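You operate a simulated robot arm through the tools that you are given. There is no shell and no other tool. Be economical: measure what you need, move in short steps, check, and stop when the job is done.

You are at the controls of a simulated two-armed robot. One attempt, no reset.

Task
Scrub off the soap mark and hang the towel on its rail.
Fine: set the sponge down under the soap pump, pump once, and put the sponge back after. What is to be rubbed or washed off counts as gone when no trace of it is left.

Only the result counts: the job must be done as asked and must still hold three seconds after the hand-in. Knocking over, shifting, dropping, spilling or breaking anything else fails it. Flat cloth is picked up by pressing the open fingertips on it (5 to 10 N) and closing them slowly along it; thin cloth reads only 2 to 8 mm in the jaws.

Robot
Two 7-joint arms with two-finger parallel grippers on one trunk, on a base that drives. Base frame: it is fixed to the floor where the robot stands at the start and does not move with it; the origin is under the middle of the robot, x ahead of it, y to its left, z up. Units: mm, degrees, N and s.
The left shoulder is at the start at [60, 143, 901], the right one opposite. With the tool pointing down near the work surface each hand reaches from about 280 to 720 mm from the robot's upright axis, wherever it stands, measured 20 degrees to its own side. Places, roughly: soap mark [700, -400, 900]; soap pump [900, 100, 1000]. Payload 1.57 kg a hand.
The TCP of each hand is the grasp point between the finger pads, 30 mm short of the fingertips. In the tool frame z runs along the fingers and y along their closing line. Largest opening 110 mm; finger width 24, thickness 12; the body of the gripper, 48 by 112 mm, starts 78 mm behind the TCP.
Orientation is that of the tool frame in the base frame, as a unit quaternion [x, y, z, w]. With the fingers straight down and closing along the base's y, the tool's x points along the base's -x, its y along +y and its z along -z.

Tools
- The arms move only by the tool arm_command. It takes "left_deltas", "right_deltas" or both (then of equal length, played together; a hand with none holds still); each is text: rows parted by semicolons, each of 7 numbers parted by spaces: the turn, a rotation vector about the base's x, y, z in units of 4 degrees (1.0 is 4 degrees), then the shift along the base's x, y, z in units of 50 mm (1.0 is 50 mm), then the opening, from 0 (shut) to 1 (fully open). In form: ax ay az tx ty tz jaw; .... A call has 1 to 8 rows; each row shifts and turns the commanded pose from where the row before left it. A call with a number of a shift or a turn outside -1 to 1 is refused whole. Each row takes 0.2 s and may step no farther than 50 mm and 8.6 degrees from the row before; otherwise, or with a gripper value out of range, the whole call is refused. Where a pose cannot be reached the arm comes as near as it can. A force on the tool above 90 N (or 10 N above the force at the start of the call, whichever is more), or a blocked arm, ends the call early, and 0.2 s more pass. The fingers move at their own pace (about 45 mm/s each) and stop on an object; they squeeze with about 28 N. The grip force told is the motor's: it shows also when the fingers shut on nothing. Time passes only in rows, and 0.2 s behind the last, so rows that do not move let the fingers close. It gives the time, the measured TCP pose, the force on the tool (base axes), the opening and the grip force at its end, in the units of the frame above (readings bear some noise), with the torque about the TCP (base axes, N m) and any sound that the robot's microphone picked up.
- Cameras (640 x 400 px; columns grow to the right, rows downward): "scene" is now at [43.4, -24.7, 1512]; the picture's right is [-0.32, -0.95, 0.00], its down [-0.71, 0.24, -0.66] and it looks along [0.63, -0.21, -0.75] (base axes); focal length 256 px, centre (320, 200). "left" rides on the left gripper at [70, -16, -141] in its tool frame; the picture's right is [0.23, 0.97, 0.00], its down [-0.86, 0.20, -0.48] and it looks along [-0.47, 0.11, 0.88] (tool axes); focal length 222 px, centre (320, 200). "right" rides on the right gripper at [70, 16, -141] in its tool frame; the picture's right is [-0.23, 0.97, 0.00], its down [-0.86, -0.20, -0.48] and it looks along [-0.47, -0.11, 0.88] (tool axes); focal length 222 px, centre (320, 200). There is no depth. A picture from a camera that has moved, and an enlarged one, comes with that camera's place and axes in the base frame and with its lens.
- capture(camera): a new picture of that camera. It takes no simulated time.
- move_column(by): slides the trunk up (or, below 0, down) by that many mm; the arms and the scene camera ride with it, the base frame stays. It gives what a move gives, with no picture.
- steer(legs): drives the robot by 1 to 6 legs, each [ahead, left, turn to the left] in mm, mm and degrees, along the robot's own axes; the way and the turn of a leg run together, so that a leg with both is an arc; at most 1500 mm and 180 degrees a leg. The arms and the cameras ride along, it lands a little off, and it stops where it bumps. It gives what a move gives.
- aim_head(pan, tilt): turns the head with the scene camera to pan (to the left, within 86 degrees either way) and tilt (down, from -29 to 69), counted from straight ahead of the robot. It gives what a move gives.
- enlarge(camera, box): a new picture of the part [left, top, right, bottom] of that camera's present view, enlarged. It takes no simulated time.
- close_job(): hands the job in; it is judged then, once.

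Go step by step. Nothing tells you exact positions but the pictures and the camera data: compare them with the known pose of the tool, close in by small moves and look again before you grip or let go. The budget is 120 turns and 108 pictures, counting those below and the enlarged ones. Unless the task says otherwise, let go and move clear before handing in, and close with one line.

The tools are called after "Call:" as a command line: name --argument value ..., lists and objects as JSON in quotes. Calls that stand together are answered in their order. arm_command: Moves the arms, as the interface text tells. Its arguments: {"type":"object","properties":{"left_deltas":{"type":"string"},"right_deltas":{"type":"string"}},"required":[]} The other tools are called the same way: move_column (by) slides the trunk up or down; steer (legs) drives the base; aim_head (pan, tilt) turns the head that bears the scene camera; capture (camera) takes a picture; enlarge (camera, box) takes an enlarged picture of a part of a camera's view; close_job () hands the job in.

At the start:

```text
time_s: 0.0
left_tcp_pos: [534.7, 95.4, 1000.3]
left_ee_rot: [0.0, 1.0, 0.0, 0.0]
left_force: [0.3, -0.2, 0.3]
left_wrist_torque: [0.0, 0.0, 0.01]
left_finger_gap: 110.1
left_gripper_force: 0.0
right_tcp_pos: [472.8, -382.8, 999.1]
right_ee_rot: [0.0, 1.0, -0.001, 0.001]
right_force: [-0.1, 0.4, 0.0]
right_wrist_torque: [0.01, -0.02, 0.0]
right_finger_gap: 110.1
right_gripper_force: 0.1
trunk travel left (down, up): [-500.0, 90.0]
robot x, y, heading: [1.6, 3.2, 0.1]
head pan, tilt: [-18.5, 48.6]
```

scene: 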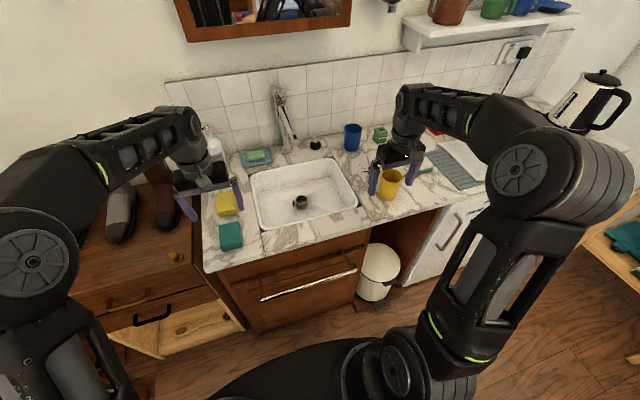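
right: 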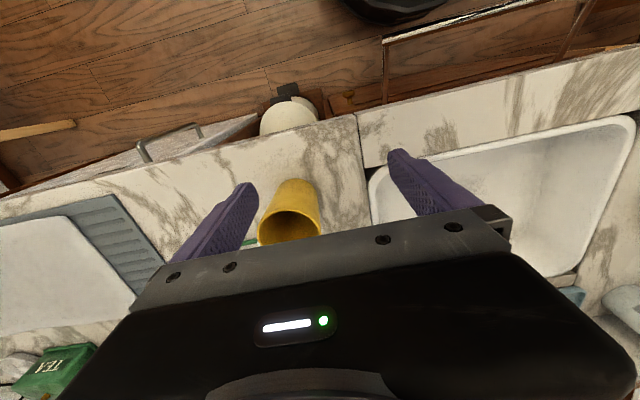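
left: 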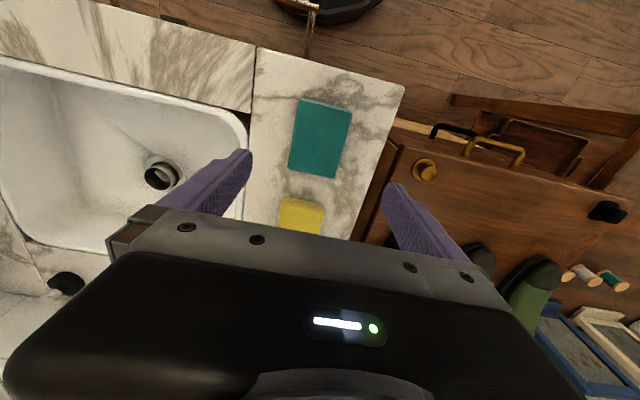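

I see a sink counter with a yellow sponge and a teal pad on the left side, and something teal lying on a bench at the far right. I'll look closer for the soap mark, pump, towel and rail.

Call:
enlarge --camera "scene" --box '[160, 80, 400, 280]'

Call:
enlarge --camera "scene" --box '[360, 80, 640, 280]'

Call:
aim_head --pan -60 --tilt 35

Call:
capture --camera "scene"

Call:
aim_head --pan 25 --tilt 30

Call:
capture --camera "scene"

```text
2.00 times, centred on (280, 180) of scene
camera zoom: at [43.4, -24.7, 1512.0], right [-0.32, -0.95, 0.0], down [-0.71, 0.24, -0.66], along [0.63, -0.21, -0.75], focal length 512 px, centre (400, 240)
```

zoom: 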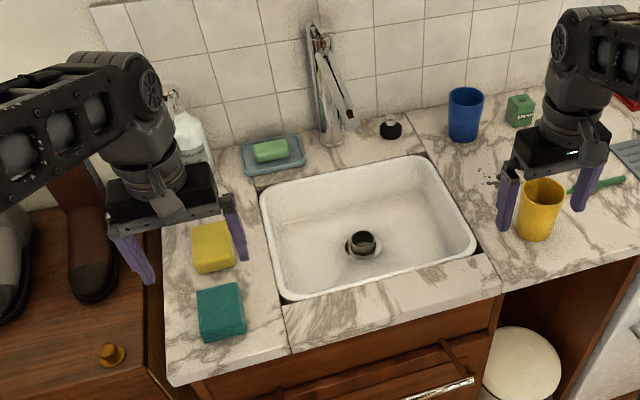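

```text
2.00 times, centred on (500, 180) of scene
camera zoom: at [43.4, -24.7, 1512.0], right [-0.32, -0.95, 0.0], down [-0.71, 0.24, -0.66], along [0.63, -0.21, -0.75], focal length 512 px, centre (-40, 240)
```

zoom: 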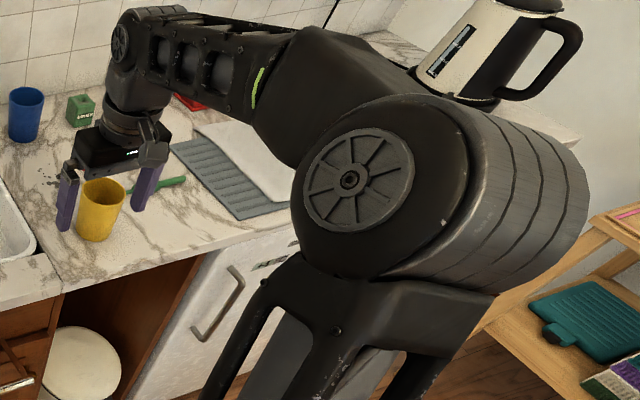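

```text
time_s: 1.1
left_tcp_pos: [535.1, 95.5, 1000.2]
left_ee_rot: [0.0, 1.0, 0.0, 0.0]
left_force: [0.1, -0.6, -1.1]
left_wrist_torque: [-0.05, 0.02, 0.04]
left_finger_gap: 110.1
left_gripper_force: 0.0
right_tcp_pos: [472.4, -382.5, 999.4]
right_ee_rot: [0.0, 1.0, 0.0, 0.0]
right_force: [-0.9, 1.3, 0.5]
right_wrist_torque: [-0.01, 0.05, 0.0]
right_finger_gap: 110.0
right_gripper_force: 0.1
trunk travel left (down, up): [-500.0, 90.0]
robot x, y, heading: [-0.5, -2.2, 0.2]
head pan, tilt: [-60.0, 35.0]
```

```text
102 pictures are left
camera scene: at [13.3, -76.1, 1531.7], right [-0.87, -0.5, 0.0], down [-0.29, 0.5, -0.82], along [0.41, -0.71, -0.57], focal length 256 px, centre (320, 200)
```

scene: 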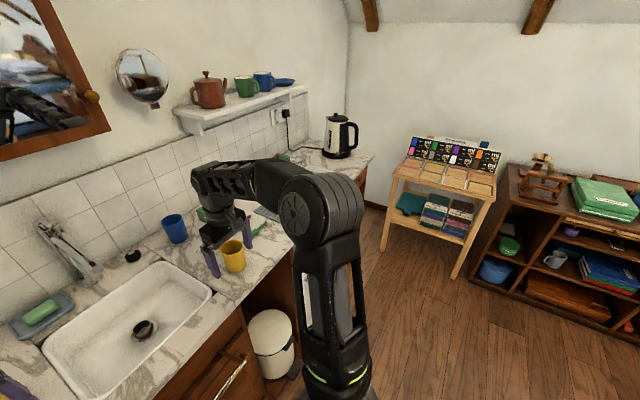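

```text
time_s: 2.7
left_tcp_pos: [535.0, 96.4, 999.5]
left_ee_rot: [0.0, 1.0, -0.001, 0.0]
left_force: [0.3, 0.0, -0.5]
left_wrist_torque: [0.0, -0.02, 0.02]
left_finger_gap: 110.1
left_gripper_force: 0.1
right_tcp_pos: [473.4, -381.7, 999.4]
right_ee_rot: [0.0, 1.0, 0.0, 0.0]
right_force: [0.1, 0.6, -1.1]
right_wrist_torque: [-0.01, 0.01, 0.02]
right_finger_gap: 110.2
right_gripper_force: 0.1
trunk travel left (down, up): [-500.0, 90.0]
robot x, y, heading: [-1.6, -2.3, -0.0]
head pan, tilt: [25.0, 30.0]
```

```text
101 pictures are left
camera scene: at [51.2, 38.3, 1539.6], right [0.42, -0.91, 0.0], down [-0.45, -0.21, -0.87], along [0.79, 0.37, -0.5], focal length 256 px, centre (320, 200)
```

scene: 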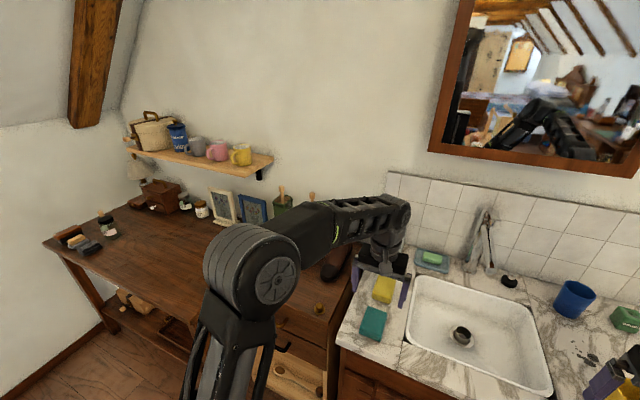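

The soap mark may be the dark speckle behind the yellow cup; the rail may be the silver bar on the cabinet front. I zoom on candidates for the towel.

Call:
enlarge --camera "left" --box '[240, 70, 440, 250]'

Call:
enlarge --camera "right" --box '[0, 100, 360, 400]'

Call:
aim_head --pan -10 --tilt 66

Call:
capture --camera "scene"

```text
2.22 times, centred on (340, 160) of left
camera zoom: at [464.0, 79.7, 1140.4], right [-0.23, 0.97, 0.0], down [0.86, 0.2, 0.48], along [0.47, 0.11, -0.88], focal length 494 px, centre (276, 289)
```

zoom: 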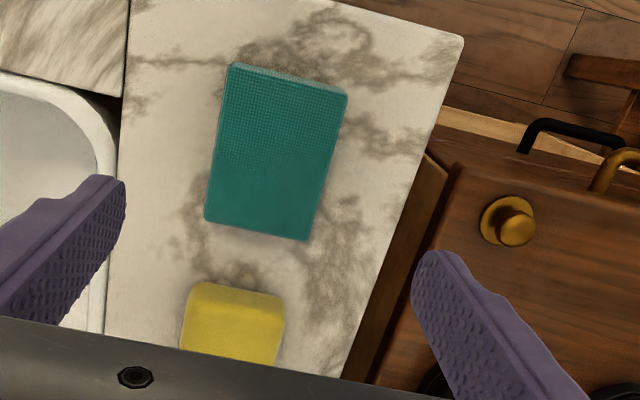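

```text
1.33 times, centred on (180, 250) of right
camera zoom: at [401.9, -365.4, 1140.6], right [0.23, 0.97, 0.0], down [0.86, -0.2, 0.48], along [0.47, -0.11, -0.88], focal length 296 px, centre (507, 133)
```

zoom: 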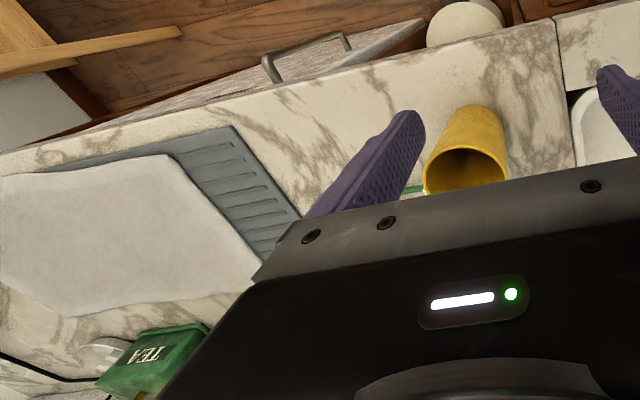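

```text
time_s: 3.7
left_tcp_pos: [534.3, 96.0, 1000.5]
left_ee_rot: [0.0, 1.0, 0.0, 0.0]
left_force: [0.5, 0.9, 0.1]
left_wrist_torque: [-0.03, 0.06, 0.0]
left_finger_gap: 110.1
left_gripper_force: 0.2
right_tcp_pos: [473.1, -382.5, 999.9]
right_ee_rot: [0.0, 1.0, 0.0, 0.0]
right_force: [-0.1, -0.1, -1.1]
right_wrist_torque: [0.02, 0.01, -0.04]
right_finger_gap: 109.8
right_gripper_force: 0.2
trunk travel left (down, up): [-500.0, 90.0]
robot x, y, heading: [-1.8, -2.9, -0.2]
head pan, tilt: [-10.0, 66.0]
```

```text
98 pictures are left
camera scene: at [27.8, -10.1, 1490.9], right [-0.17, -0.98, 0.0], down [-0.9, 0.16, -0.41], along [0.4, -0.07, -0.91], focal length 256 px, centre (320, 200)
```

scene: 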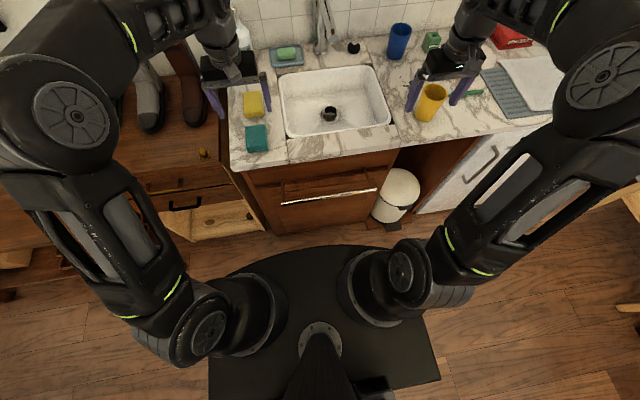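

The white flat cloth on the grey drainboard at the right looks like the towel; the rail seems to be the silver bar on the sink cabinet. I raise and pull back the right hand to see the mark, the cup and the towel.

Call:
arm_command --right_deltas "0 0 0 -0.5 0 0.8 1; 0 0 0 -0.5 0 0.8 1; 0 0 0 -0.5 0 0.8 1; 0 0 0 -0.5 0 0.8 1"

Call:
capture --camera "right"

Call:
enlarge --camera "scene" --box '[220, 120, 420, 250]'

Call:
enlarge --camera "scene" --box '[380, 20, 580, 150]'

```text
time_s: 4.7
left_tcp_pos: [535.3, 94.9, 999.1]
left_ee_rot: [0.0, 1.0, 0.0, 0.0]
left_force: [0.7, 0.2, -0.6]
left_wrist_torque: [0.0, -0.01, 0.02]
left_finger_gap: 110.0
left_gripper_force: 0.0
right_tcp_pos: [401.7, -389.0, 1086.6]
right_ee_rot: [0.001, 1.0, 0.002, 0.006]
right_force: [1.0, 0.2, -0.9]
right_wrist_torque: [-0.03, 0.0, -0.02]
right_finger_gap: 109.9
right_gripper_force: 0.1
right hand out of reach, approached as far as the arm can: row 2, 3, 4
trunk travel left (down, up): [-500.0, 90.0]
robot x, y, heading: [2.3, 1.7, -0.2]
head pan, tilt: [-10.0, 66.0]
```

```text
97 pictures are left
camera right: at [329.6, -372.0, 1227.4], right [0.23, 0.97, 0.01], down [0.85, -0.21, 0.49], along [0.48, -0.11, -0.87], focal length 222 px, centre (320, 200)
```

right: 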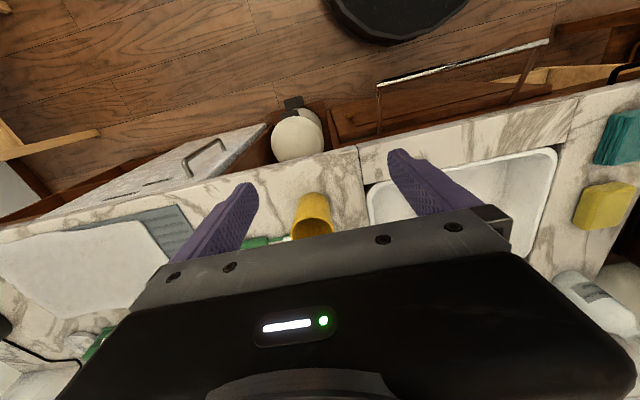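

```text
3.08 times, centred on (320, 185) of scene
camera zoom: at [28.9, -11.1, 1490.8], right [-0.17, -0.98, 0.0], down [-0.9, 0.16, -0.41], along [0.4, -0.07, -0.91], focal length 788 px, centre (320, 246)
```

zoom: 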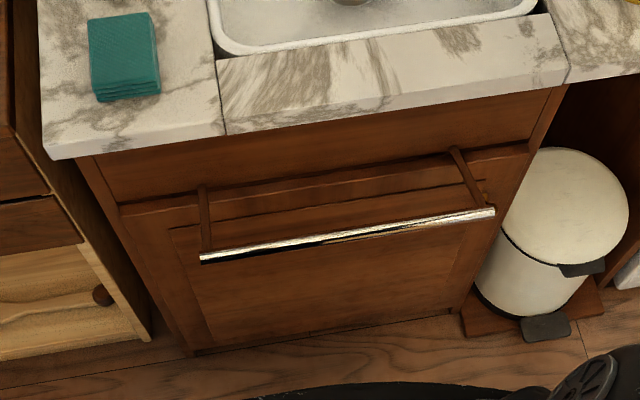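

```text
3.08 times, centred on (480, 85) of scene
camera zoom: at [28.9, -11.1, 1490.8], right [-0.17, -0.98, 0.0], down [-0.9, 0.16, -0.41], along [0.4, -0.07, -0.91], focal length 788 px, centre (-172, 554)
```

zoom: 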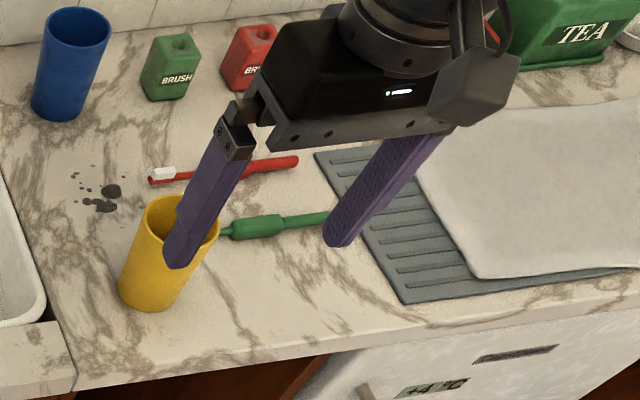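

The dark flecks behind the yellow cup (about (684,-431)) are the mark; the cabinet bar is the rail. I move the left hand aside to see the pump and sponge unobstructed.

Call:
arm_command --left_deltas "0 0 0 -0.6 0 0.7 1; 0 0 0 -0.6 0.3 0.6 1; 0 0 0 -0.6 0.7 0 1; 0 0 0 0 1 0 1; 0 0 0 0 1 0 1; 0 0 0 0 1 0 1" --right_deltas "0 0 0 0 1 0 1; 0 0 0 0 1 0 1; 0 0 0 0 1 0 1; 0 0 0 0 1 0 1; 0 0 0 0 1 0 1; 0 0 0 0 0 0 1"

Call:
aim_head --pan -20 --tilt 40

Call:
capture --camera "scene"

Call:
aim_head --pan 10 --tilt 40

Call:
capture --camera "scene"

```text
time_s: 6.1
left_tcp_pos: [444.8, 293.7, 1061.8]
left_ee_rot: [0.001, 1.0, 0.0, 0.0]
left_force: [0.7, -0.4, -0.1]
left_wrist_torque: [0.04, 0.0, 0.01]
left_finger_gap: 110.0
left_gripper_force: 0.1
right_tcp_pos: [401.3, -139.9, 1088.2]
right_ee_rot: [0.001, 1.0, -0.001, 0.0]
right_force: [0.4, 0.2, 0.2]
right_wrist_torque: [-0.01, 0.06, 0.0]
right_finger_gap: 109.7
right_gripper_force: 0.1
trunk travel left (down, up): [-500.0, 90.0]
robot x, y, heading: [2.0, -2.3, -0.1]
head pan, tilt: [-10.0, 66.0]
```

```text
time_s: 7.0
left_tcp_pos: [445.1, 294.4, 1063.3]
left_ee_rot: [0.0, 1.0, 0.0, 0.0]
left_force: [0.2, -0.3, 0.1]
left_wrist_torque: [0.0, 0.0, 0.01]
left_finger_gap: 109.8
left_gripper_force: 0.1
right_tcp_pos: [400.9, -141.1, 1089.1]
right_ee_rot: [0.001, 1.0, 0.001, 0.0]
right_force: [0.0, -0.4, 0.0]
right_wrist_torque: [0.04, 0.02, -0.02]
right_finger_gap: 110.0
right_gripper_force: 0.1
trunk travel left (down, up): [-500.0, 90.0]
robot x, y, heading: [-1.6, 1.6, 0.0]
head pan, tilt: [-20.0, 40.0]
```

```text
94 pictures are left
camera scene: at [49.0, -28.9, 1524.1], right [-0.34, -0.94, 0.0], down [-0.6, 0.22, -0.77], along [0.72, -0.26, -0.64], focal length 256 px, centre (320, 200)
```

scene: 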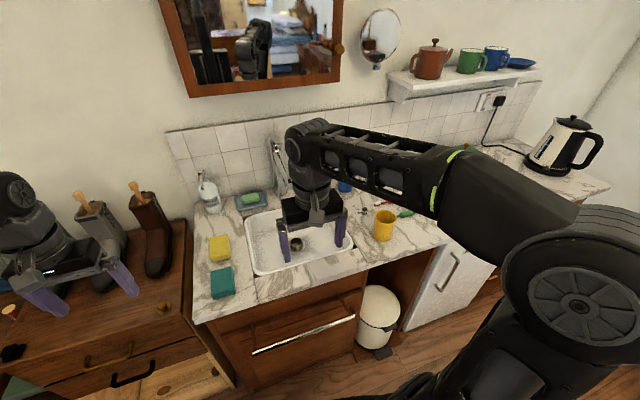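

```text
time_s: 7.9
left_tcp_pos: [445.0, 294.7, 1062.1]
left_ee_rot: [0.0, 1.0, 0.0, 0.0]
left_force: [0.2, -0.4, 0.7]
left_wrist_torque: [0.0, 0.02, 0.0]
left_finger_gap: 110.0
left_gripper_force: 0.1
right_tcp_pos: [400.3, -141.6, 1089.0]
right_ee_rot: [-0.001, 1.0, 0.0, 0.0]
right_force: [-0.7, 0.2, -0.3]
right_wrist_torque: [-0.01, 0.03, 0.03]
right_finger_gap: 110.0
right_gripper_force: 0.0
trunk travel left (down, up): [-500.0, 90.0]
robot x, y, heading: [4.7, 0.6, -0.3]
head pan, tilt: [10.0, 40.0]
```

```text
93 pictures are left
camera scene: at [52.8, 14.9, 1524.2], right [0.17, -0.98, 0.0], down [-0.63, -0.11, -0.77], along [0.75, 0.13, -0.64], focal length 256 px, centre (320, 200)
```

scene: 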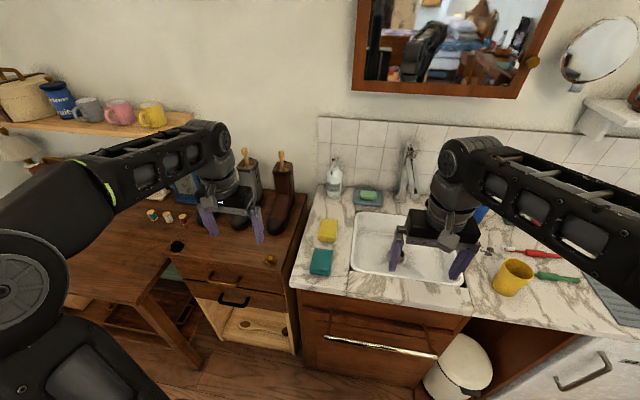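

Call:
enlarge --camera "scene" --box '[290, 150, 390, 210]'

Call:
enlarge --camera "scene" --box '[290, 200, 390, 290]'

Call:
enlarge --camera "scene" --box '[460, 220, 560, 300]'

```text
6.40 times, centred on (340, 180) of scene
camera zoom: at [52.8, 14.9, 1524.2], right [0.17, -0.98, 0.0], down [-0.63, -0.11, -0.77], along [0.75, 0.13, -0.64], focal length 1639 px, centre (192, 328)
```

zoom: 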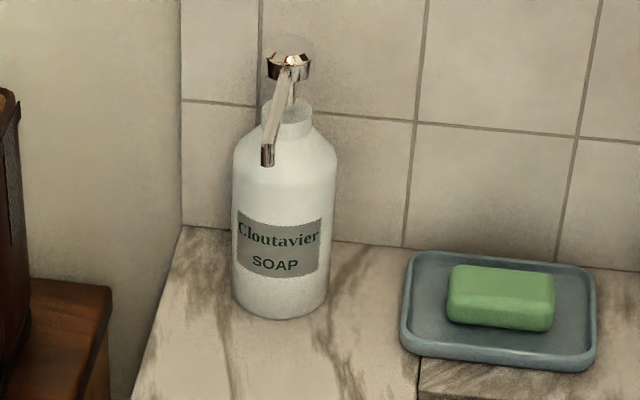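

```text
4.44 times, centred on (340, 245) of scene
camera zoom: at [52.8, 14.9, 1524.2], right [0.17, -0.98, 0.0], down [-0.63, -0.11, -0.77], along [0.75, 0.13, -0.64], focal length 1138 px, centre (231, 0)
```

zoom: 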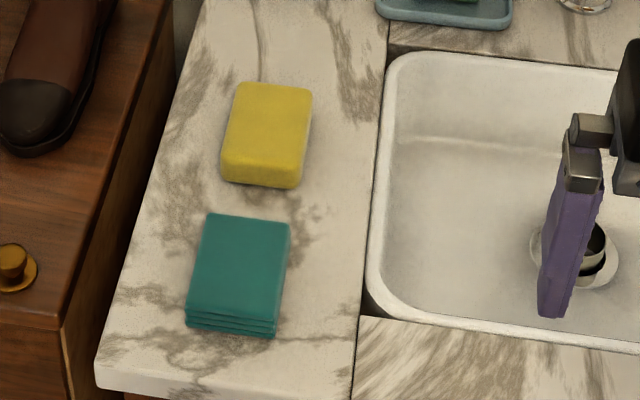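

```text
5.00 times, centred on (510, 260) of scene
camera zoom: at [52.8, 14.9, 1524.2], right [0.17, -0.98, 0.0], down [-0.63, -0.11, -0.77], along [0.75, 0.13, -0.64], focal length 1280 px, centre (-630, -100)
```

zoom: 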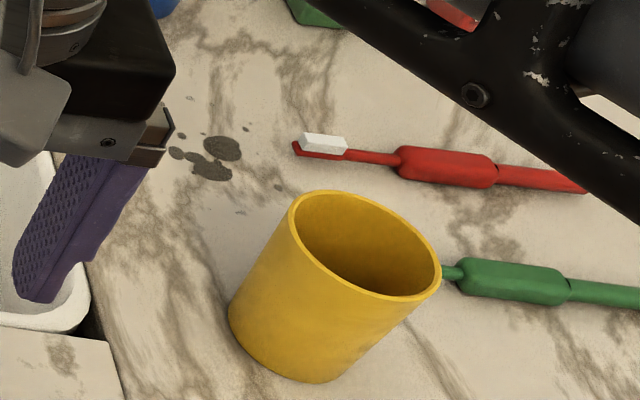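

The pump bottle stands near (882,98), nozzle pointing toward me with its tip about (838,107,985); the sponge is near (650,92), 80x60 mm. I look at the floor gap before driving forward.

Call:
aim_head --pan 8 --tilt 69

Call:
capture --camera "scene"

```text
time_s: 8.9
left_tcp_pos: [444.7, 294.6, 1062.6]
left_ee_rot: [-0.001, 1.0, 0.0, 0.0]
left_force: [-0.8, 0.0, -0.4]
left_wrist_torque: [-0.01, -0.03, -0.03]
left_finger_gap: 109.9
left_gripper_force: 0.1
right_tcp_pos: [400.9, -141.2, 1088.8]
right_ee_rot: [0.0, 1.0, 0.0, 0.0]
right_force: [0.5, 0.1, -0.4]
right_wrist_torque: [0.02, 0.01, -0.01]
right_finger_gap: 109.9
right_gripper_force: 0.0
trunk travel left (down, up): [-500.0, 90.0]
robot x, y, heading: [-2.7, -3.1, 0.0]
head pan, tilt: [8.0, 68.8]
```

```text
89 pictures are left
camera scene: at [24.5, 8.0, 1488.1], right [0.14, -0.99, 0.0], down [-0.92, -0.13, -0.36], along [0.36, 0.05, -0.93], focal length 256 px, centre (320, 200)
```

scene: 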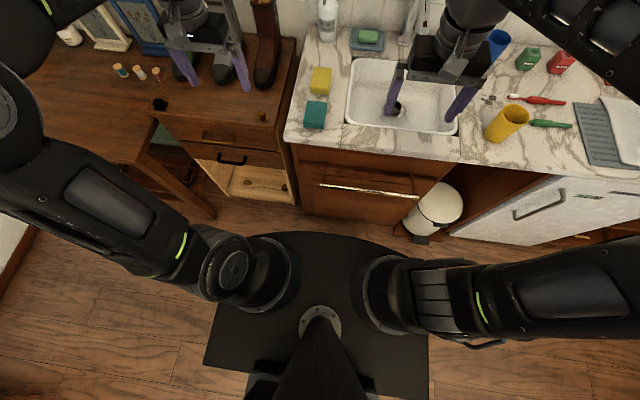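

There's roughly 100 mm between base and cabinet; I drive ahead 70 mm.

Call:
steer --legs '[[70, 0, 0]]'

Call:
capture --camera "scene"

```text
time_s: 9.9
left_tcp_pos: [514.8, 295.3, 1062.1]
left_ee_rot: [0.001, 1.0, 0.0, 0.0]
left_force: [0.4, 0.3, 0.2]
left_wrist_torque: [0.0, 0.02, 0.02]
left_finger_gap: 110.0
left_gripper_force: 0.0
right_tcp_pos: [470.9, -139.6, 1087.6]
right_ee_rot: [0.0, 1.0, 0.0, 0.0]
right_force: [0.9, 0.4, 0.3]
right_wrist_torque: [-0.01, 0.02, 0.01]
right_finger_gap: 110.1
right_gripper_force: 0.0
trunk travel left (down, up): [-500.0, 90.0]
robot x, y, heading: [70.2, -0.8, 0.1]
head pan, tilt: [8.0, 68.8]
```

```text
88 pictures are left
camera scene: at [95.2, 8.1, 1488.0], right [0.14, -0.99, 0.0], down [-0.92, -0.13, -0.36], along [0.36, 0.05, -0.93], focal length 256 px, centre (320, 200)
```

scene: 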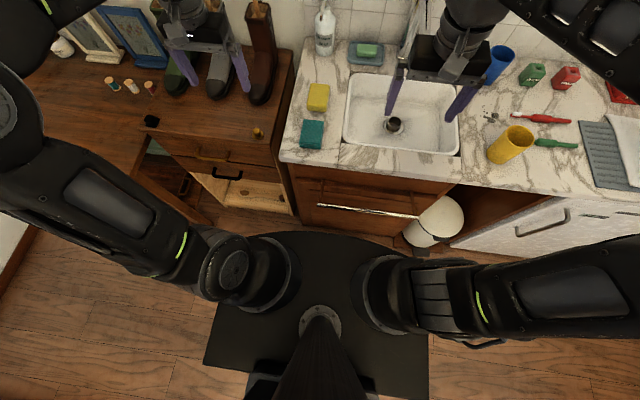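

Still clear. Now I bring the left hand over the sponge with a 32° forward tilt and look.

Call:
arm_command --left_deltas "0 -1 0 0.15 -0.5 -0.12 1; 0 -1 0 0.15 -0.5 -0.12 1; 0 -1 0 0.15 -0.5 -0.12 1; 0 -1 0 0.15 -0.5 -0.12 1; 0 -1 0 0.15 -0.5 -0.12 1; 0 -1 0 0.15 -0.5 -0.12 1; 0 -1 0 0.15 -0.5 -0.12 1; 0 -1 0 0.15 -0.56 -0.12 1"

Call:
capture --camera "left"

Call:
aim_head --pan 4 --tilt 50

Call:
capture --camera "scene"

```text
time_s: 11.7
left_tcp_pos: [573.6, 91.5, 1015.6]
left_ee_rot: [0.0, 0.961, 0.0, 0.275]
left_force: [0.9, -0.3, 0.1]
left_wrist_torque: [0.03, 0.0, 0.04]
left_finger_gap: 110.2
left_gripper_force: 0.1
right_tcp_pos: [468.9, -140.6, 1088.9]
right_ee_rot: [-0.001, 1.0, -0.001, -0.001]
right_force: [0.1, 0.0, -0.5]
right_wrist_torque: [0.03, 0.01, 0.07]
right_finger_gap: 110.0
right_gripper_force: 0.0
trunk travel left (down, up): [-500.0, 90.0]
robot x, y, heading: [73.1, 0.6, 0.1]
head pan, tilt: [8.0, 68.8]
```

```text
87 pictures are left
camera left: at [439.2, 75.2, 1097.2], right [-0.19, 0.97, -0.12], down [0.47, 0.2, 0.86], along [0.86, 0.11, -0.5], focal length 222 px, centre (320, 200)
```

left: 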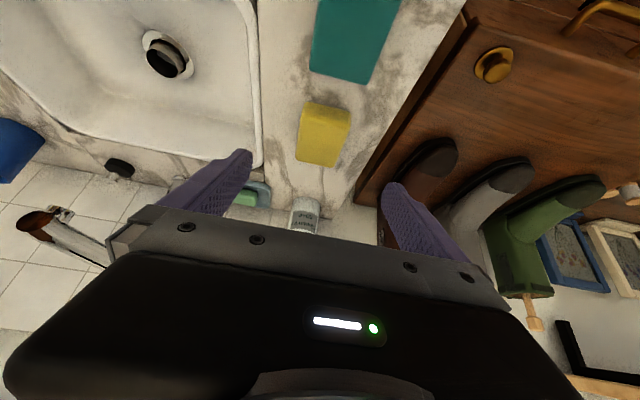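

```text
time_s: 12.5
left_tcp_pos: [574.5, 92.2, 1015.5]
left_ee_rot: [0.0, 0.961, 0.0, 0.276]
left_force: [-0.7, 0.1, -0.5]
left_wrist_torque: [-0.01, 0.01, 0.01]
left_finger_gap: 110.3
left_gripper_force: 0.2
right_tcp_pos: [469.6, -141.0, 1088.6]
right_ee_rot: [0.0, 1.0, -0.001, -0.001]
right_force: [-0.4, 0.1, 0.6]
right_wrist_torque: [0.02, -0.04, -0.03]
right_finger_gap: 110.0
right_gripper_force: 0.1
trunk travel left (down, up): [-500.0, 90.0]
robot x, y, heading: [69.0, -0.0, -0.3]
head pan, tilt: [4.0, 50.0]
```

```text
86 pictures are left
camera scene: at [114.8, 5.6, 1510.0], right [0.07, -1.0, 0.0], down [-0.76, -0.05, -0.64], along [0.64, 0.04, -0.77], focal length 256 px, centre (320, 200)
```

scene: 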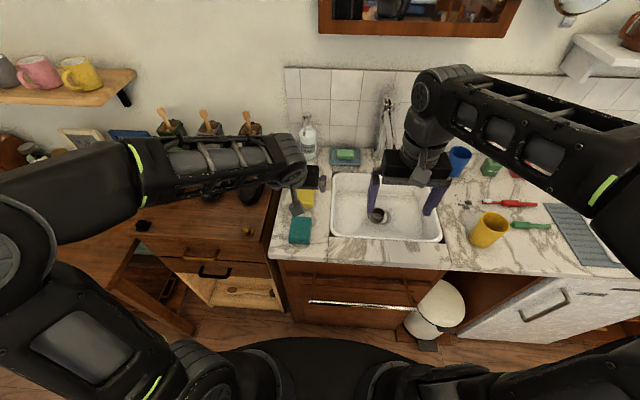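

The sponge is centred near (645,92), aligned with x, about 90x50. I lower onto it with a partly closed hand.

Call:
arm_command --left_deltas "0 0 0 0.4 0 -0.4 0.8; 0 0 0 0.3 0 -0.5 0.75; 0 0 0 0.3 0 -0.5 0.75; 0 0 0 0 0 -0.5 0.75; 0 0 0 0 0 -0.3 0.75; 0 0 0 0 0 -0.1 0.75; 0 0 0 0 0 0 0.75"

Call:
capture --camera "left"

```text
time_s: 14.1
left_tcp_pos: [623.2, 92.3, 900.1]
left_ee_rot: [0.0, 0.961, 0.001, 0.275]
left_force: [-0.2, -0.5, 0.9]
left_wrist_torque: [-0.01, 0.0, -0.02]
left_finger_gap: 82.4
left_gripper_force: 0.0
right_tcp_pos: [470.1, -140.8, 1088.4]
right_ee_rot: [0.0, 1.0, 0.0, 0.0]
right_force: [-1.1, -0.9, -0.1]
right_wrist_torque: [0.03, -0.01, -0.01]
right_finger_gap: 110.2
right_gripper_force: 0.0
trunk travel left (down, up): [-500.0, 90.0]
robot x, y, heading: [67.6, -5.8, -0.0]
head pan, tilt: [4.0, 50.0]
```

```text
85 pictures are left
camera left: at [488.4, 75.6, 981.4], right [-0.19, 0.97, -0.12], down [0.47, 0.2, 0.86], along [0.86, 0.11, -0.5], focal length 222 px, centre (320, 200)
```

left: 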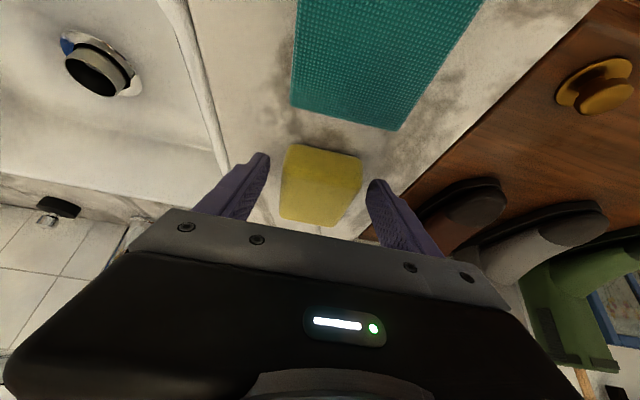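

The fingers straddle the sponge. I go down 6 mm and close.

Call:
arm_command --left_deltas "0 0 0 0 0.04 -0.12 0.75; 0 0 0 0 0 0 0.5; 0 0 0 0 0 0 0.3; 0 0 0 0 0 0 0.2; 0 0 0 0 0 0 0.2; 0 0 0 0 0 0 0.2"

Call:
capture --camera "left"

```text
time_s: 15.5
left_tcp_pos: [623.0, 92.9, 893.5]
left_ee_rot: [0.0, 0.961, 0.0, 0.275]
left_force: [-0.1, 0.6, -0.1]
left_wrist_torque: [-0.01, 0.04, 0.0]
left_finger_gap: 60.8
left_gripper_force: 28.3
right_tcp_pos: [469.4, -139.9, 1087.7]
right_ee_rot: [-0.001, 1.0, 0.0, 0.0]
right_force: [0.2, 0.4, 0.6]
right_wrist_torque: [-0.03, -0.01, 0.01]
right_finger_gap: 110.0
right_gripper_force: 0.0
trunk travel left (down, up): [-500.0, 90.0]
robot x, y, heading: [63.4, 3.2, -0.2]
head pan, tilt: [4.0, 50.0]
```

```text
84 pictures are left
camera left: at [489.2, 77.2, 975.6], right [-0.19, 0.97, -0.12], down [0.47, 0.2, 0.86], along [0.86, 0.11, -0.5], focal length 222 px, centre (320, 200)
```

left: 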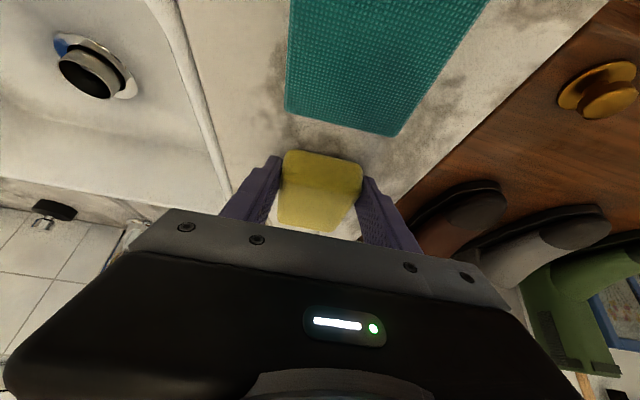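

Sponge gripped (60 mm). I lift 40 mm and carry it forward toward the pump, stopping short to look.

Call:
arm_command --left_deltas "0 0 0 0 0 0.4 0.2; 0 0 0 0 0 0.4 0.2; 0 0 0 0.6 0.08 0 0.2; 0 0 0 0.6 0.08 0 0.2; 0 0 0 0.6 0.08 0 0.2; 0 0 0 0.4 0.04 0 0.2; 0 0 0 0 0 0 0.2"

Call:
capture --camera "left"

Call:
enlarge --camera "scene" --box '[260, 100, 380, 220]'

```text
time_s: 17.1
left_tcp_pos: [734.1, 108.3, 934.7]
left_ee_rot: [0.0, 0.961, -0.001, 0.276]
left_force: [-0.2, -0.3, -0.5]
left_wrist_torque: [-0.03, 0.02, -0.02]
left_finger_gap: 60.8
left_gripper_force: 27.7
right_tcp_pos: [469.2, -139.6, 1088.3]
right_ee_rot: [0.0, 1.0, 0.0, 0.0]
right_force: [0.0, 0.6, -0.3]
right_wrist_torque: [0.01, -0.02, 0.02]
right_finger_gap: 110.0
right_gripper_force: 0.0
trunk travel left (down, up): [-500.0, 90.0]
robot x, y, heading: [68.7, 1.0, -0.1]
head pan, tilt: [4.0, 50.0]
```

```text
83 pictures are left
camera left: at [598.8, 92.6, 1016.5], right [-0.19, 0.97, -0.12], down [0.47, 0.2, 0.86], along [0.86, 0.11, -0.5], focal length 222 px, centre (320, 200)
```

left: 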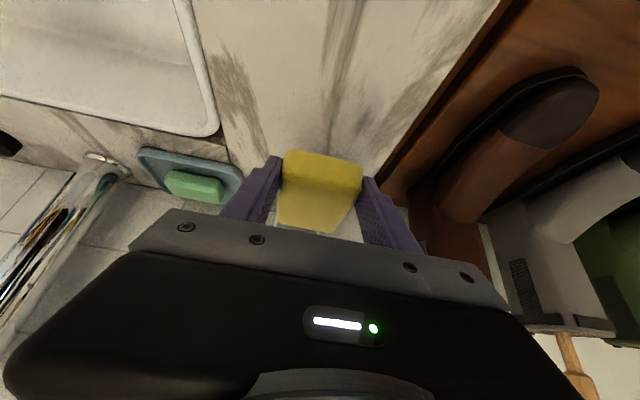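

```text
3.33 times, centred on (320, 160) of scene
camera zoom: at [114.8, 5.6, 1510.0], right [0.07, -1.0, 0.0], down [-0.76, -0.05, -0.64], along [0.64, 0.04, -0.77], focal length 854 px, centre (320, 333)
```

zoom: 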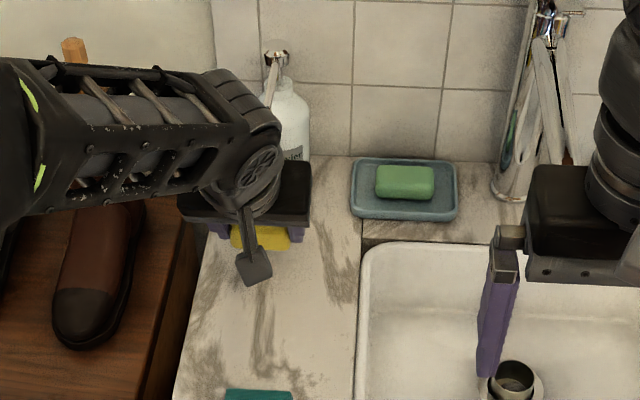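

The left arm hides the pump from the head camera. I use the right wrist camera as a side view: tilt it forward, move it above the sink and yaw it left.

Call:
arm_command --right_deltas "0 -1 0 0.5 0.2 0.16 1; 0 -1 0 0.5 0.2 0.16 1; 0 -1 0 0.5 0.2 0.16 1; 0 -1 0 0.5 0.2 0.16 1; 0 -1 0 0.5 0.2 0.16 1; 0 -1 0 0.5 0.2 0.16 1; 0 -1 0 0.5 0.2 0.16 1; 0 -1 0 0.5 0.2 0.16 1"

Call:
arm_command --right_deltas "0 0 1 0 0 0 1; 0 0 1 0 0 0 1; 0 0 1 0 0 0 1; 0 0 1 0 0 0 1; 0 0 1 0 0 0 1; 0 0 1 0 0 0 1; 0 0 1 0 0 0 1; 0 0 1 0 0 0 1"

Call:
capture --camera "right"

```text
time_s: 18.9
left_tcp_pos: [735.3, 107.4, 933.8]
left_ee_rot: [-0.001, 0.961, 0.0, 0.275]
left_force: [0.2, -0.2, -0.6]
left_wrist_torque: [0.02, 0.0, -0.02]
left_finger_gap: 61.0
left_gripper_force: 28.0
right_tcp_pos: [669.0, -61.0, 1152.5]
right_ee_rot: [0.0, 0.961, 0.0, 0.275]
right_force: [0.3, 0.6, -0.1]
right_wrist_torque: [0.01, 0.01, -0.03]
right_finger_gap: 110.1
right_gripper_force: 0.2
trunk travel left (down, up): [-500.0, 90.0]
robot x, y, heading: [68.7, -3.7, -0.3]
head pan, tilt: [4.0, 50.0]
```

```text
time_s: 20.7
left_tcp_pos: [732.7, 107.9, 934.5]
left_ee_rot: [0.0, 0.961, 0.001, 0.276]
left_force: [0.5, -0.8, 0.1]
left_wrist_torque: [0.0, -0.02, 0.02]
left_finger_gap: 60.9
left_gripper_force: 27.7
right_tcp_pos: [670.0, -60.8, 1153.1]
right_ee_rot: [-0.265, 0.924, 0.077, 0.265]
right_force: [-0.3, -0.1, -0.4]
right_wrist_torque: [0.0, 0.0, 0.03]
right_finger_gap: 110.0
right_gripper_force: 0.1
trunk travel left (down, up): [-500.0, 90.0]
robot x, y, heading: [72.8, 1.0, 0.1]
head pan, tilt: [4.0, 50.0]
```

```text
81 pictures are left
camera right: at [547.1, -117.2, 1235.3], right [-0.35, 0.93, 0.12], down [0.51, 0.08, 0.86], along [0.79, 0.37, -0.5], focal length 222 px, centre (320, 200)
```

right: 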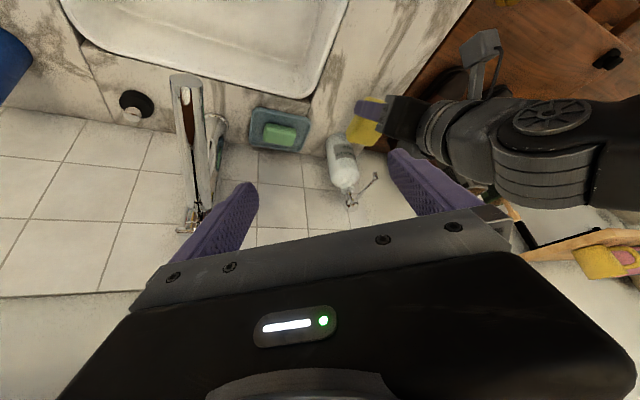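

Call:
enlarge --camera "right" --box '[300, 80, 420, 220]'

```text
2.86 times, centred on (360, 150) of right
camera zoom: at [547.1, -117.2, 1235.3], right [-0.35, 0.93, 0.12], down [0.51, 0.08, 0.86], along [0.79, 0.37, -0.5], focal length 635 px, centre (206, 343)
```

zoom: 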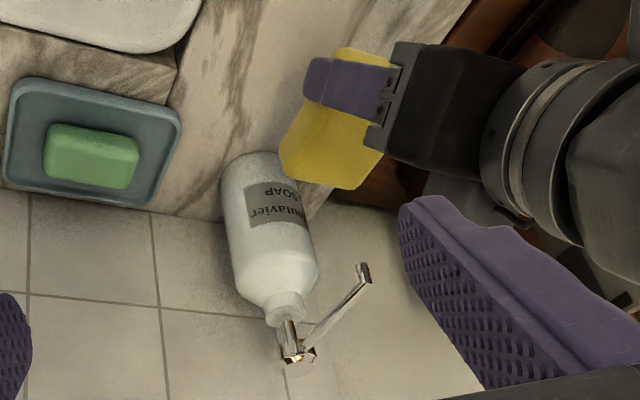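

The side view shows the spout is long: tip about (787,103,1020), head about (873,103,1030). I set the sponge centred beneath the tip (TCP at x≈760), then release and back off.

Call:
arm_command --left_deltas "0 0 0 0.28 -0.05 -0.2 0.2; 0 0 0 0.27 -0.05 -0.2 0.2; 0 0 0 0 0 -0.3 0.2; 0 0 0 0 0 -0.08 0.2; 0 0 0 0 0 0 0.2"

Call:
enlarge --camera "right" --box '[300, 80, 420, 220]'

```text
time_s: 21.9
left_tcp_pos: [761.4, 102.5, 894.2]
left_ee_rot: [0.0, 0.961, 0.0, 0.275]
left_force: [0.7, 0.4, -0.6]
left_wrist_torque: [0.01, -0.04, 0.01]
left_finger_gap: 60.7
left_gripper_force: 27.9
right_tcp_pos: [669.7, -60.0, 1152.7]
right_ee_rot: [-0.266, 0.924, 0.076, 0.264]
right_force: [-0.1, -0.1, -0.2]
right_wrist_torque: [-0.02, 0.03, 0.0]
right_finger_gap: 110.0
right_gripper_force: 0.1
trunk travel left (down, up): [-500.0, 90.0]
robot x, y, heading: [69.4, -1.4, 0.1]
head pan, tilt: [4.0, 50.0]
```

```text
2.86 times, centred on (360, 150) of right
camera zoom: at [546.9, -117.0, 1235.3], right [-0.35, 0.93, 0.12], down [0.51, 0.08, 0.86], along [0.79, 0.36, -0.5], focal length 635 px, centre (206, 343)
```

zoom: 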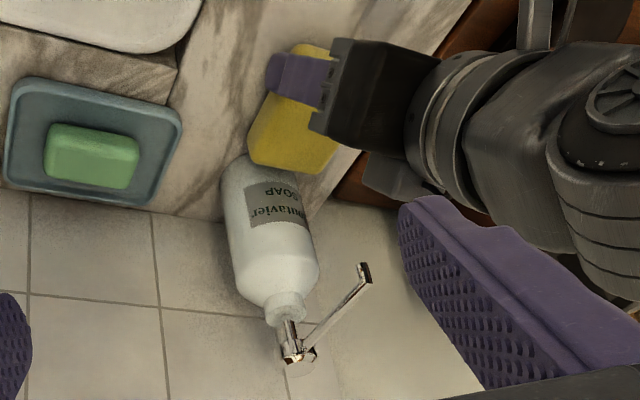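

The sponge lies beneath the spout. I release and back out along the tool axis.

Call:
arm_command --left_deltas "0 0 0 0 0 0 0.4; 0 0 0 0 0 0 0.72; 0 0 0 0 0 0 0.72; 0 0 0 -0.3 0 0.3 0.72; 0 0 0 -0.5 0 0.5 0.72; 0 0 0 -0.6 0 0.6 0.72; 0 0 0 -0.6 0 0.6 0.5; 0 0 0 -0.6 0 0.6 0.3"

Call:
enlarge --camera "right" --box '[300, 80, 420, 220]'

Call:
enlarge --camera "scene" --box '[260, 100, 380, 220]'

```text
time_s: 23.7
left_tcp_pos: [630.7, 101.4, 1025.4]
left_ee_rot: [0.0, 0.961, 0.0, 0.276]
left_force: [0.2, 0.0, 0.4]
left_wrist_torque: [0.01, -0.01, -0.01]
left_finger_gap: 32.7
left_gripper_force: 0.1
right_tcp_pos: [669.7, -61.7, 1153.2]
right_ee_rot: [-0.264, 0.924, 0.076, 0.266]
right_force: [-0.1, -0.4, 0.1]
right_wrist_torque: [0.01, 0.0, 0.0]
right_finger_gap: 110.0
right_gripper_force: 0.1
trunk travel left (down, up): [-500.0, 90.0]
robot x, y, heading: [68.8, -2.4, -0.2]
head pan, tilt: [4.0, 50.0]
```

```text
2.86 times, centred on (360, 150) of right
camera zoom: at [546.1, -116.7, 1235.7], right [-0.35, 0.93, 0.12], down [0.51, 0.08, 0.86], along [0.79, 0.36, -0.5], focal length 635 px, centre (206, 343)
```

zoom: 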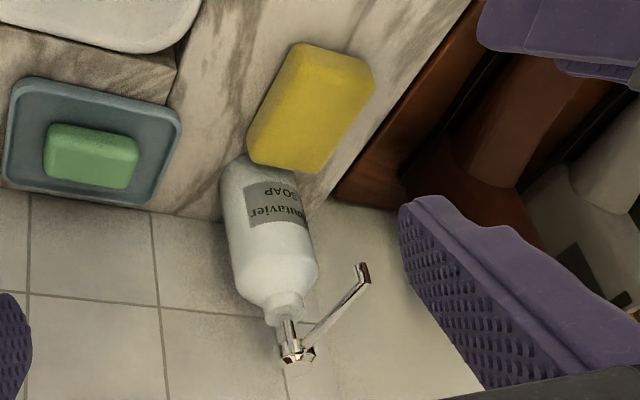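

```text
3.33 times, centred on (320, 160) of scene
camera zoom: at [114.0, 5.9, 1510.0], right [0.07, -1.0, 0.0], down [-0.76, -0.05, -0.64], along [0.64, 0.04, -0.77], focal length 854 px, centre (320, 333)
```

zoom: 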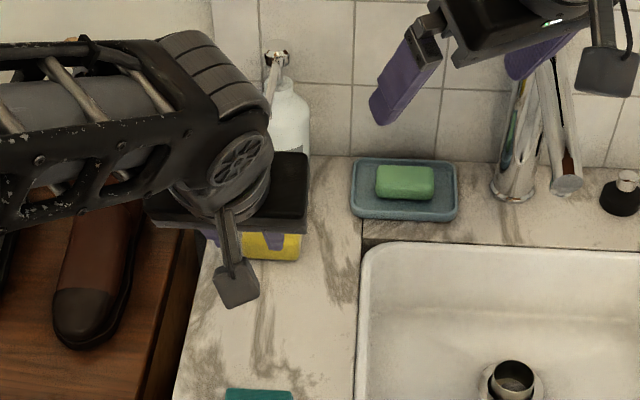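

The sponge sits under the spout. Now I shut the left jaws, tilt to 48° and bring the fingertips above the pump head.

Call:
arm_command --left_deltas "0 -1 0 0.2 0.01 0.35 0; 0 -1 0 0.2 0.01 0.35 0; 0 -1 0 0.2 0.01 0.35 0; 0 -1 0 0.2 0.01 0.35 0; 0 0 0 0.9 0 0 0; 0 0 0 0.9 0 0 0; 0 0 0 0.8 0 0 0; 0 0 0 0.7 0 0 0"

Call:
capture --camera "right"

Call:
enlarge --camera "scene" --box '[260, 80, 380, 200]'

```text
time_s: 25.5
left_tcp_pos: [837.7, 105.8, 1094.1]
left_ee_rot: [0.001, 0.914, 0.0, 0.406]
left_force: [0.2, 1.4, 0.3]
left_wrist_torque: [-0.01, 0.02, -0.04]
left_finger_gap: 0.0
left_gripper_force: 21.7
right_tcp_pos: [669.8, -59.4, 1153.2]
right_ee_rot: [-0.265, 0.924, 0.076, 0.264]
right_force: [-0.4, -0.2, -0.1]
right_wrist_torque: [-0.02, 0.04, 0.01]
right_finger_gap: 110.1
right_gripper_force: 0.0
trunk travel left (down, up): [-500.0, 90.0]
robot x, y, heading: [70.4, 4.6, -0.3]
head pan, tilt: [4.0, 50.0]
```

```text
76 pictures are left
camera right: at [547.6, -117.0, 1235.0], right [-0.35, 0.93, 0.12], down [0.51, 0.08, 0.86], along [0.79, 0.36, -0.5], focal length 222 px, centre (320, 200)
```

right: 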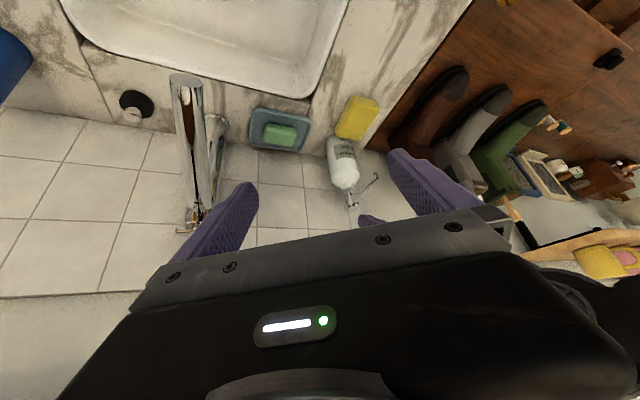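

```text
3.33 times, centred on (320, 140) of scene
camera zoom: at [115.8, 5.6, 1510.0], right [0.07, -1.0, 0.0], down [-0.76, -0.05, -0.64], along [0.64, 0.04, -0.77], focal length 854 px, centre (320, 400)
```

zoom: 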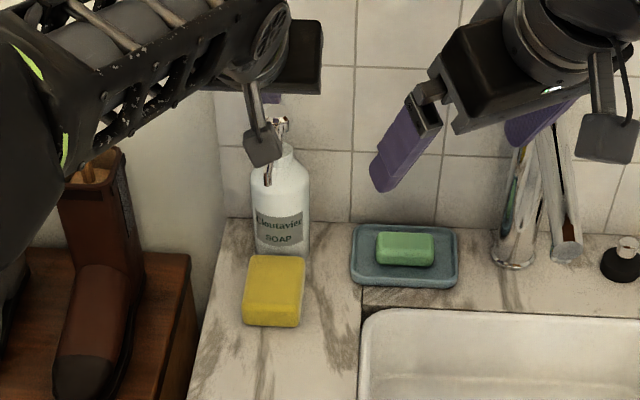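

I pitch the right camera up a bit to see the head against the fingertips, and advance the left hand 25 mm.

Call:
arm_command --right_deltas "0.53 -0.85 0 0 0 0 1; 0.53 -0.85 0 0 0 0 1; 0.53 -0.85 0 0 0 0 1; 0 0 0 0 0 0 1" --left_deltas "0 0 0 0.2 0 0 0; 0 0 0 0.2 0 0 0; 0 0 0 0.1 0 0 0; 0 0 0 0 -0.03 -0.2 0"

Call:
enlarge --camera "right" --box '[290, 60, 430, 220]'

```text
time_s: 26.5
left_tcp_pos: [862.1, 103.0, 1084.1]
left_ee_rot: [0.0, 0.914, 0.0, 0.407]
left_force: [0.5, -0.4, -0.6]
left_wrist_torque: [0.04, 0.0, -0.01]
left_finger_gap: 0.0
left_gripper_force: 21.1
right_tcp_pos: [670.1, -60.2, 1152.0]
right_ee_rot: [-0.255, 0.891, 0.103, 0.361]
right_force: [0.4, -0.5, -0.5]
right_wrist_torque: [-0.04, -0.02, 0.02]
right_finger_gap: 110.1
right_gripper_force: 0.1
trunk travel left (down, up): [-500.0, 90.0]
robot x, y, heading: [70.9, -0.4, -0.1]
head pan, tilt: [4.0, 50.0]
```

```text
2.50 times, centred on (360, 140) of right
camera zoom: at [534.9, -123.9, 1205.6], right [-0.38, 0.91, 0.16], down [0.34, -0.02, 0.94], along [0.86, 0.41, -0.31], focal length 555 px, centre (220, 350)
```

zoom: 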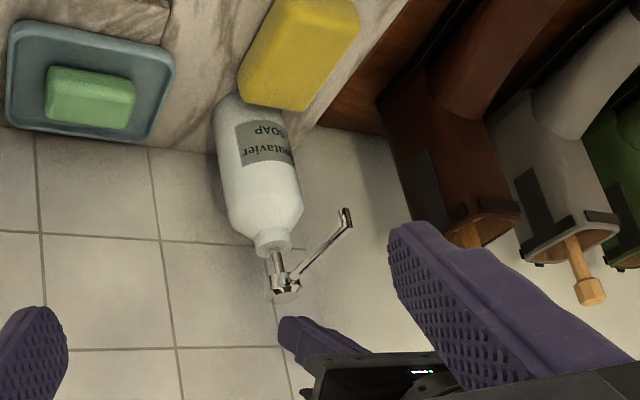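

Prediction matches the picture: pump head top is about (875,103,1036), right under the fingertips. I press down in small steps.

Call:
arm_command --left_deltas "0 0 0 0 0 -0.2 0; 0 0 0 0 0 -0.15 0; 0 0 0 0 0 -0.1 0; 0 0 0 0 0 -0.1 0"

Call:
enlarge --camera "right" --box '[290, 60, 430, 220]'

```text
time_s: 27.5
left_tcp_pos: [861.8, 103.5, 1059.8]
left_ee_rot: [0.0, 0.913, 0.0, 0.409]
left_force: [1.6, 2.7, 9.5]
left_wrist_torque: [0.11, -0.17, -0.03]
left_finger_gap: 0.0
left_gripper_force: 21.3
right_tcp_pos: [669.5, -59.4, 1153.8]
right_ee_rot: [-0.255, 0.891, 0.104, 0.361]
right_force: [0.3, -0.2, 0.1]
right_wrist_torque: [0.0, -0.01, 0.01]
right_finger_gap: 109.8
right_gripper_force: 0.1
trunk travel left (down, up): [-500.0, 90.0]
robot x, y, heading: [72.9, -2.1, 0.1]
head pan, tilt: [4.0, 50.0]
```

```text
2.50 times, centred on (360, 140) of right
camera zoom: at [534.1, -123.7, 1206.2], right [-0.38, 0.91, 0.16], down [0.34, -0.02, 0.94], along [0.86, 0.41, -0.31], focal length 555 px, centre (220, 350)
```

zoom: 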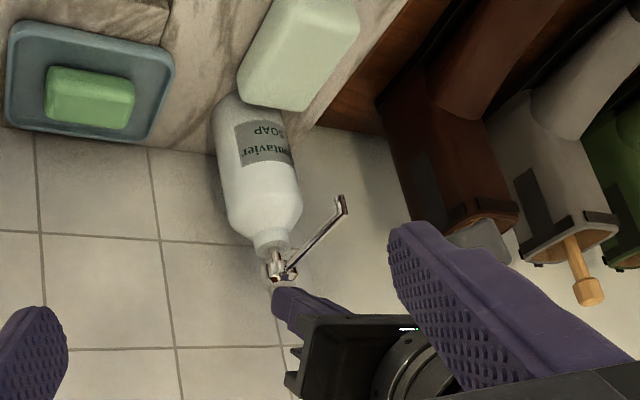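

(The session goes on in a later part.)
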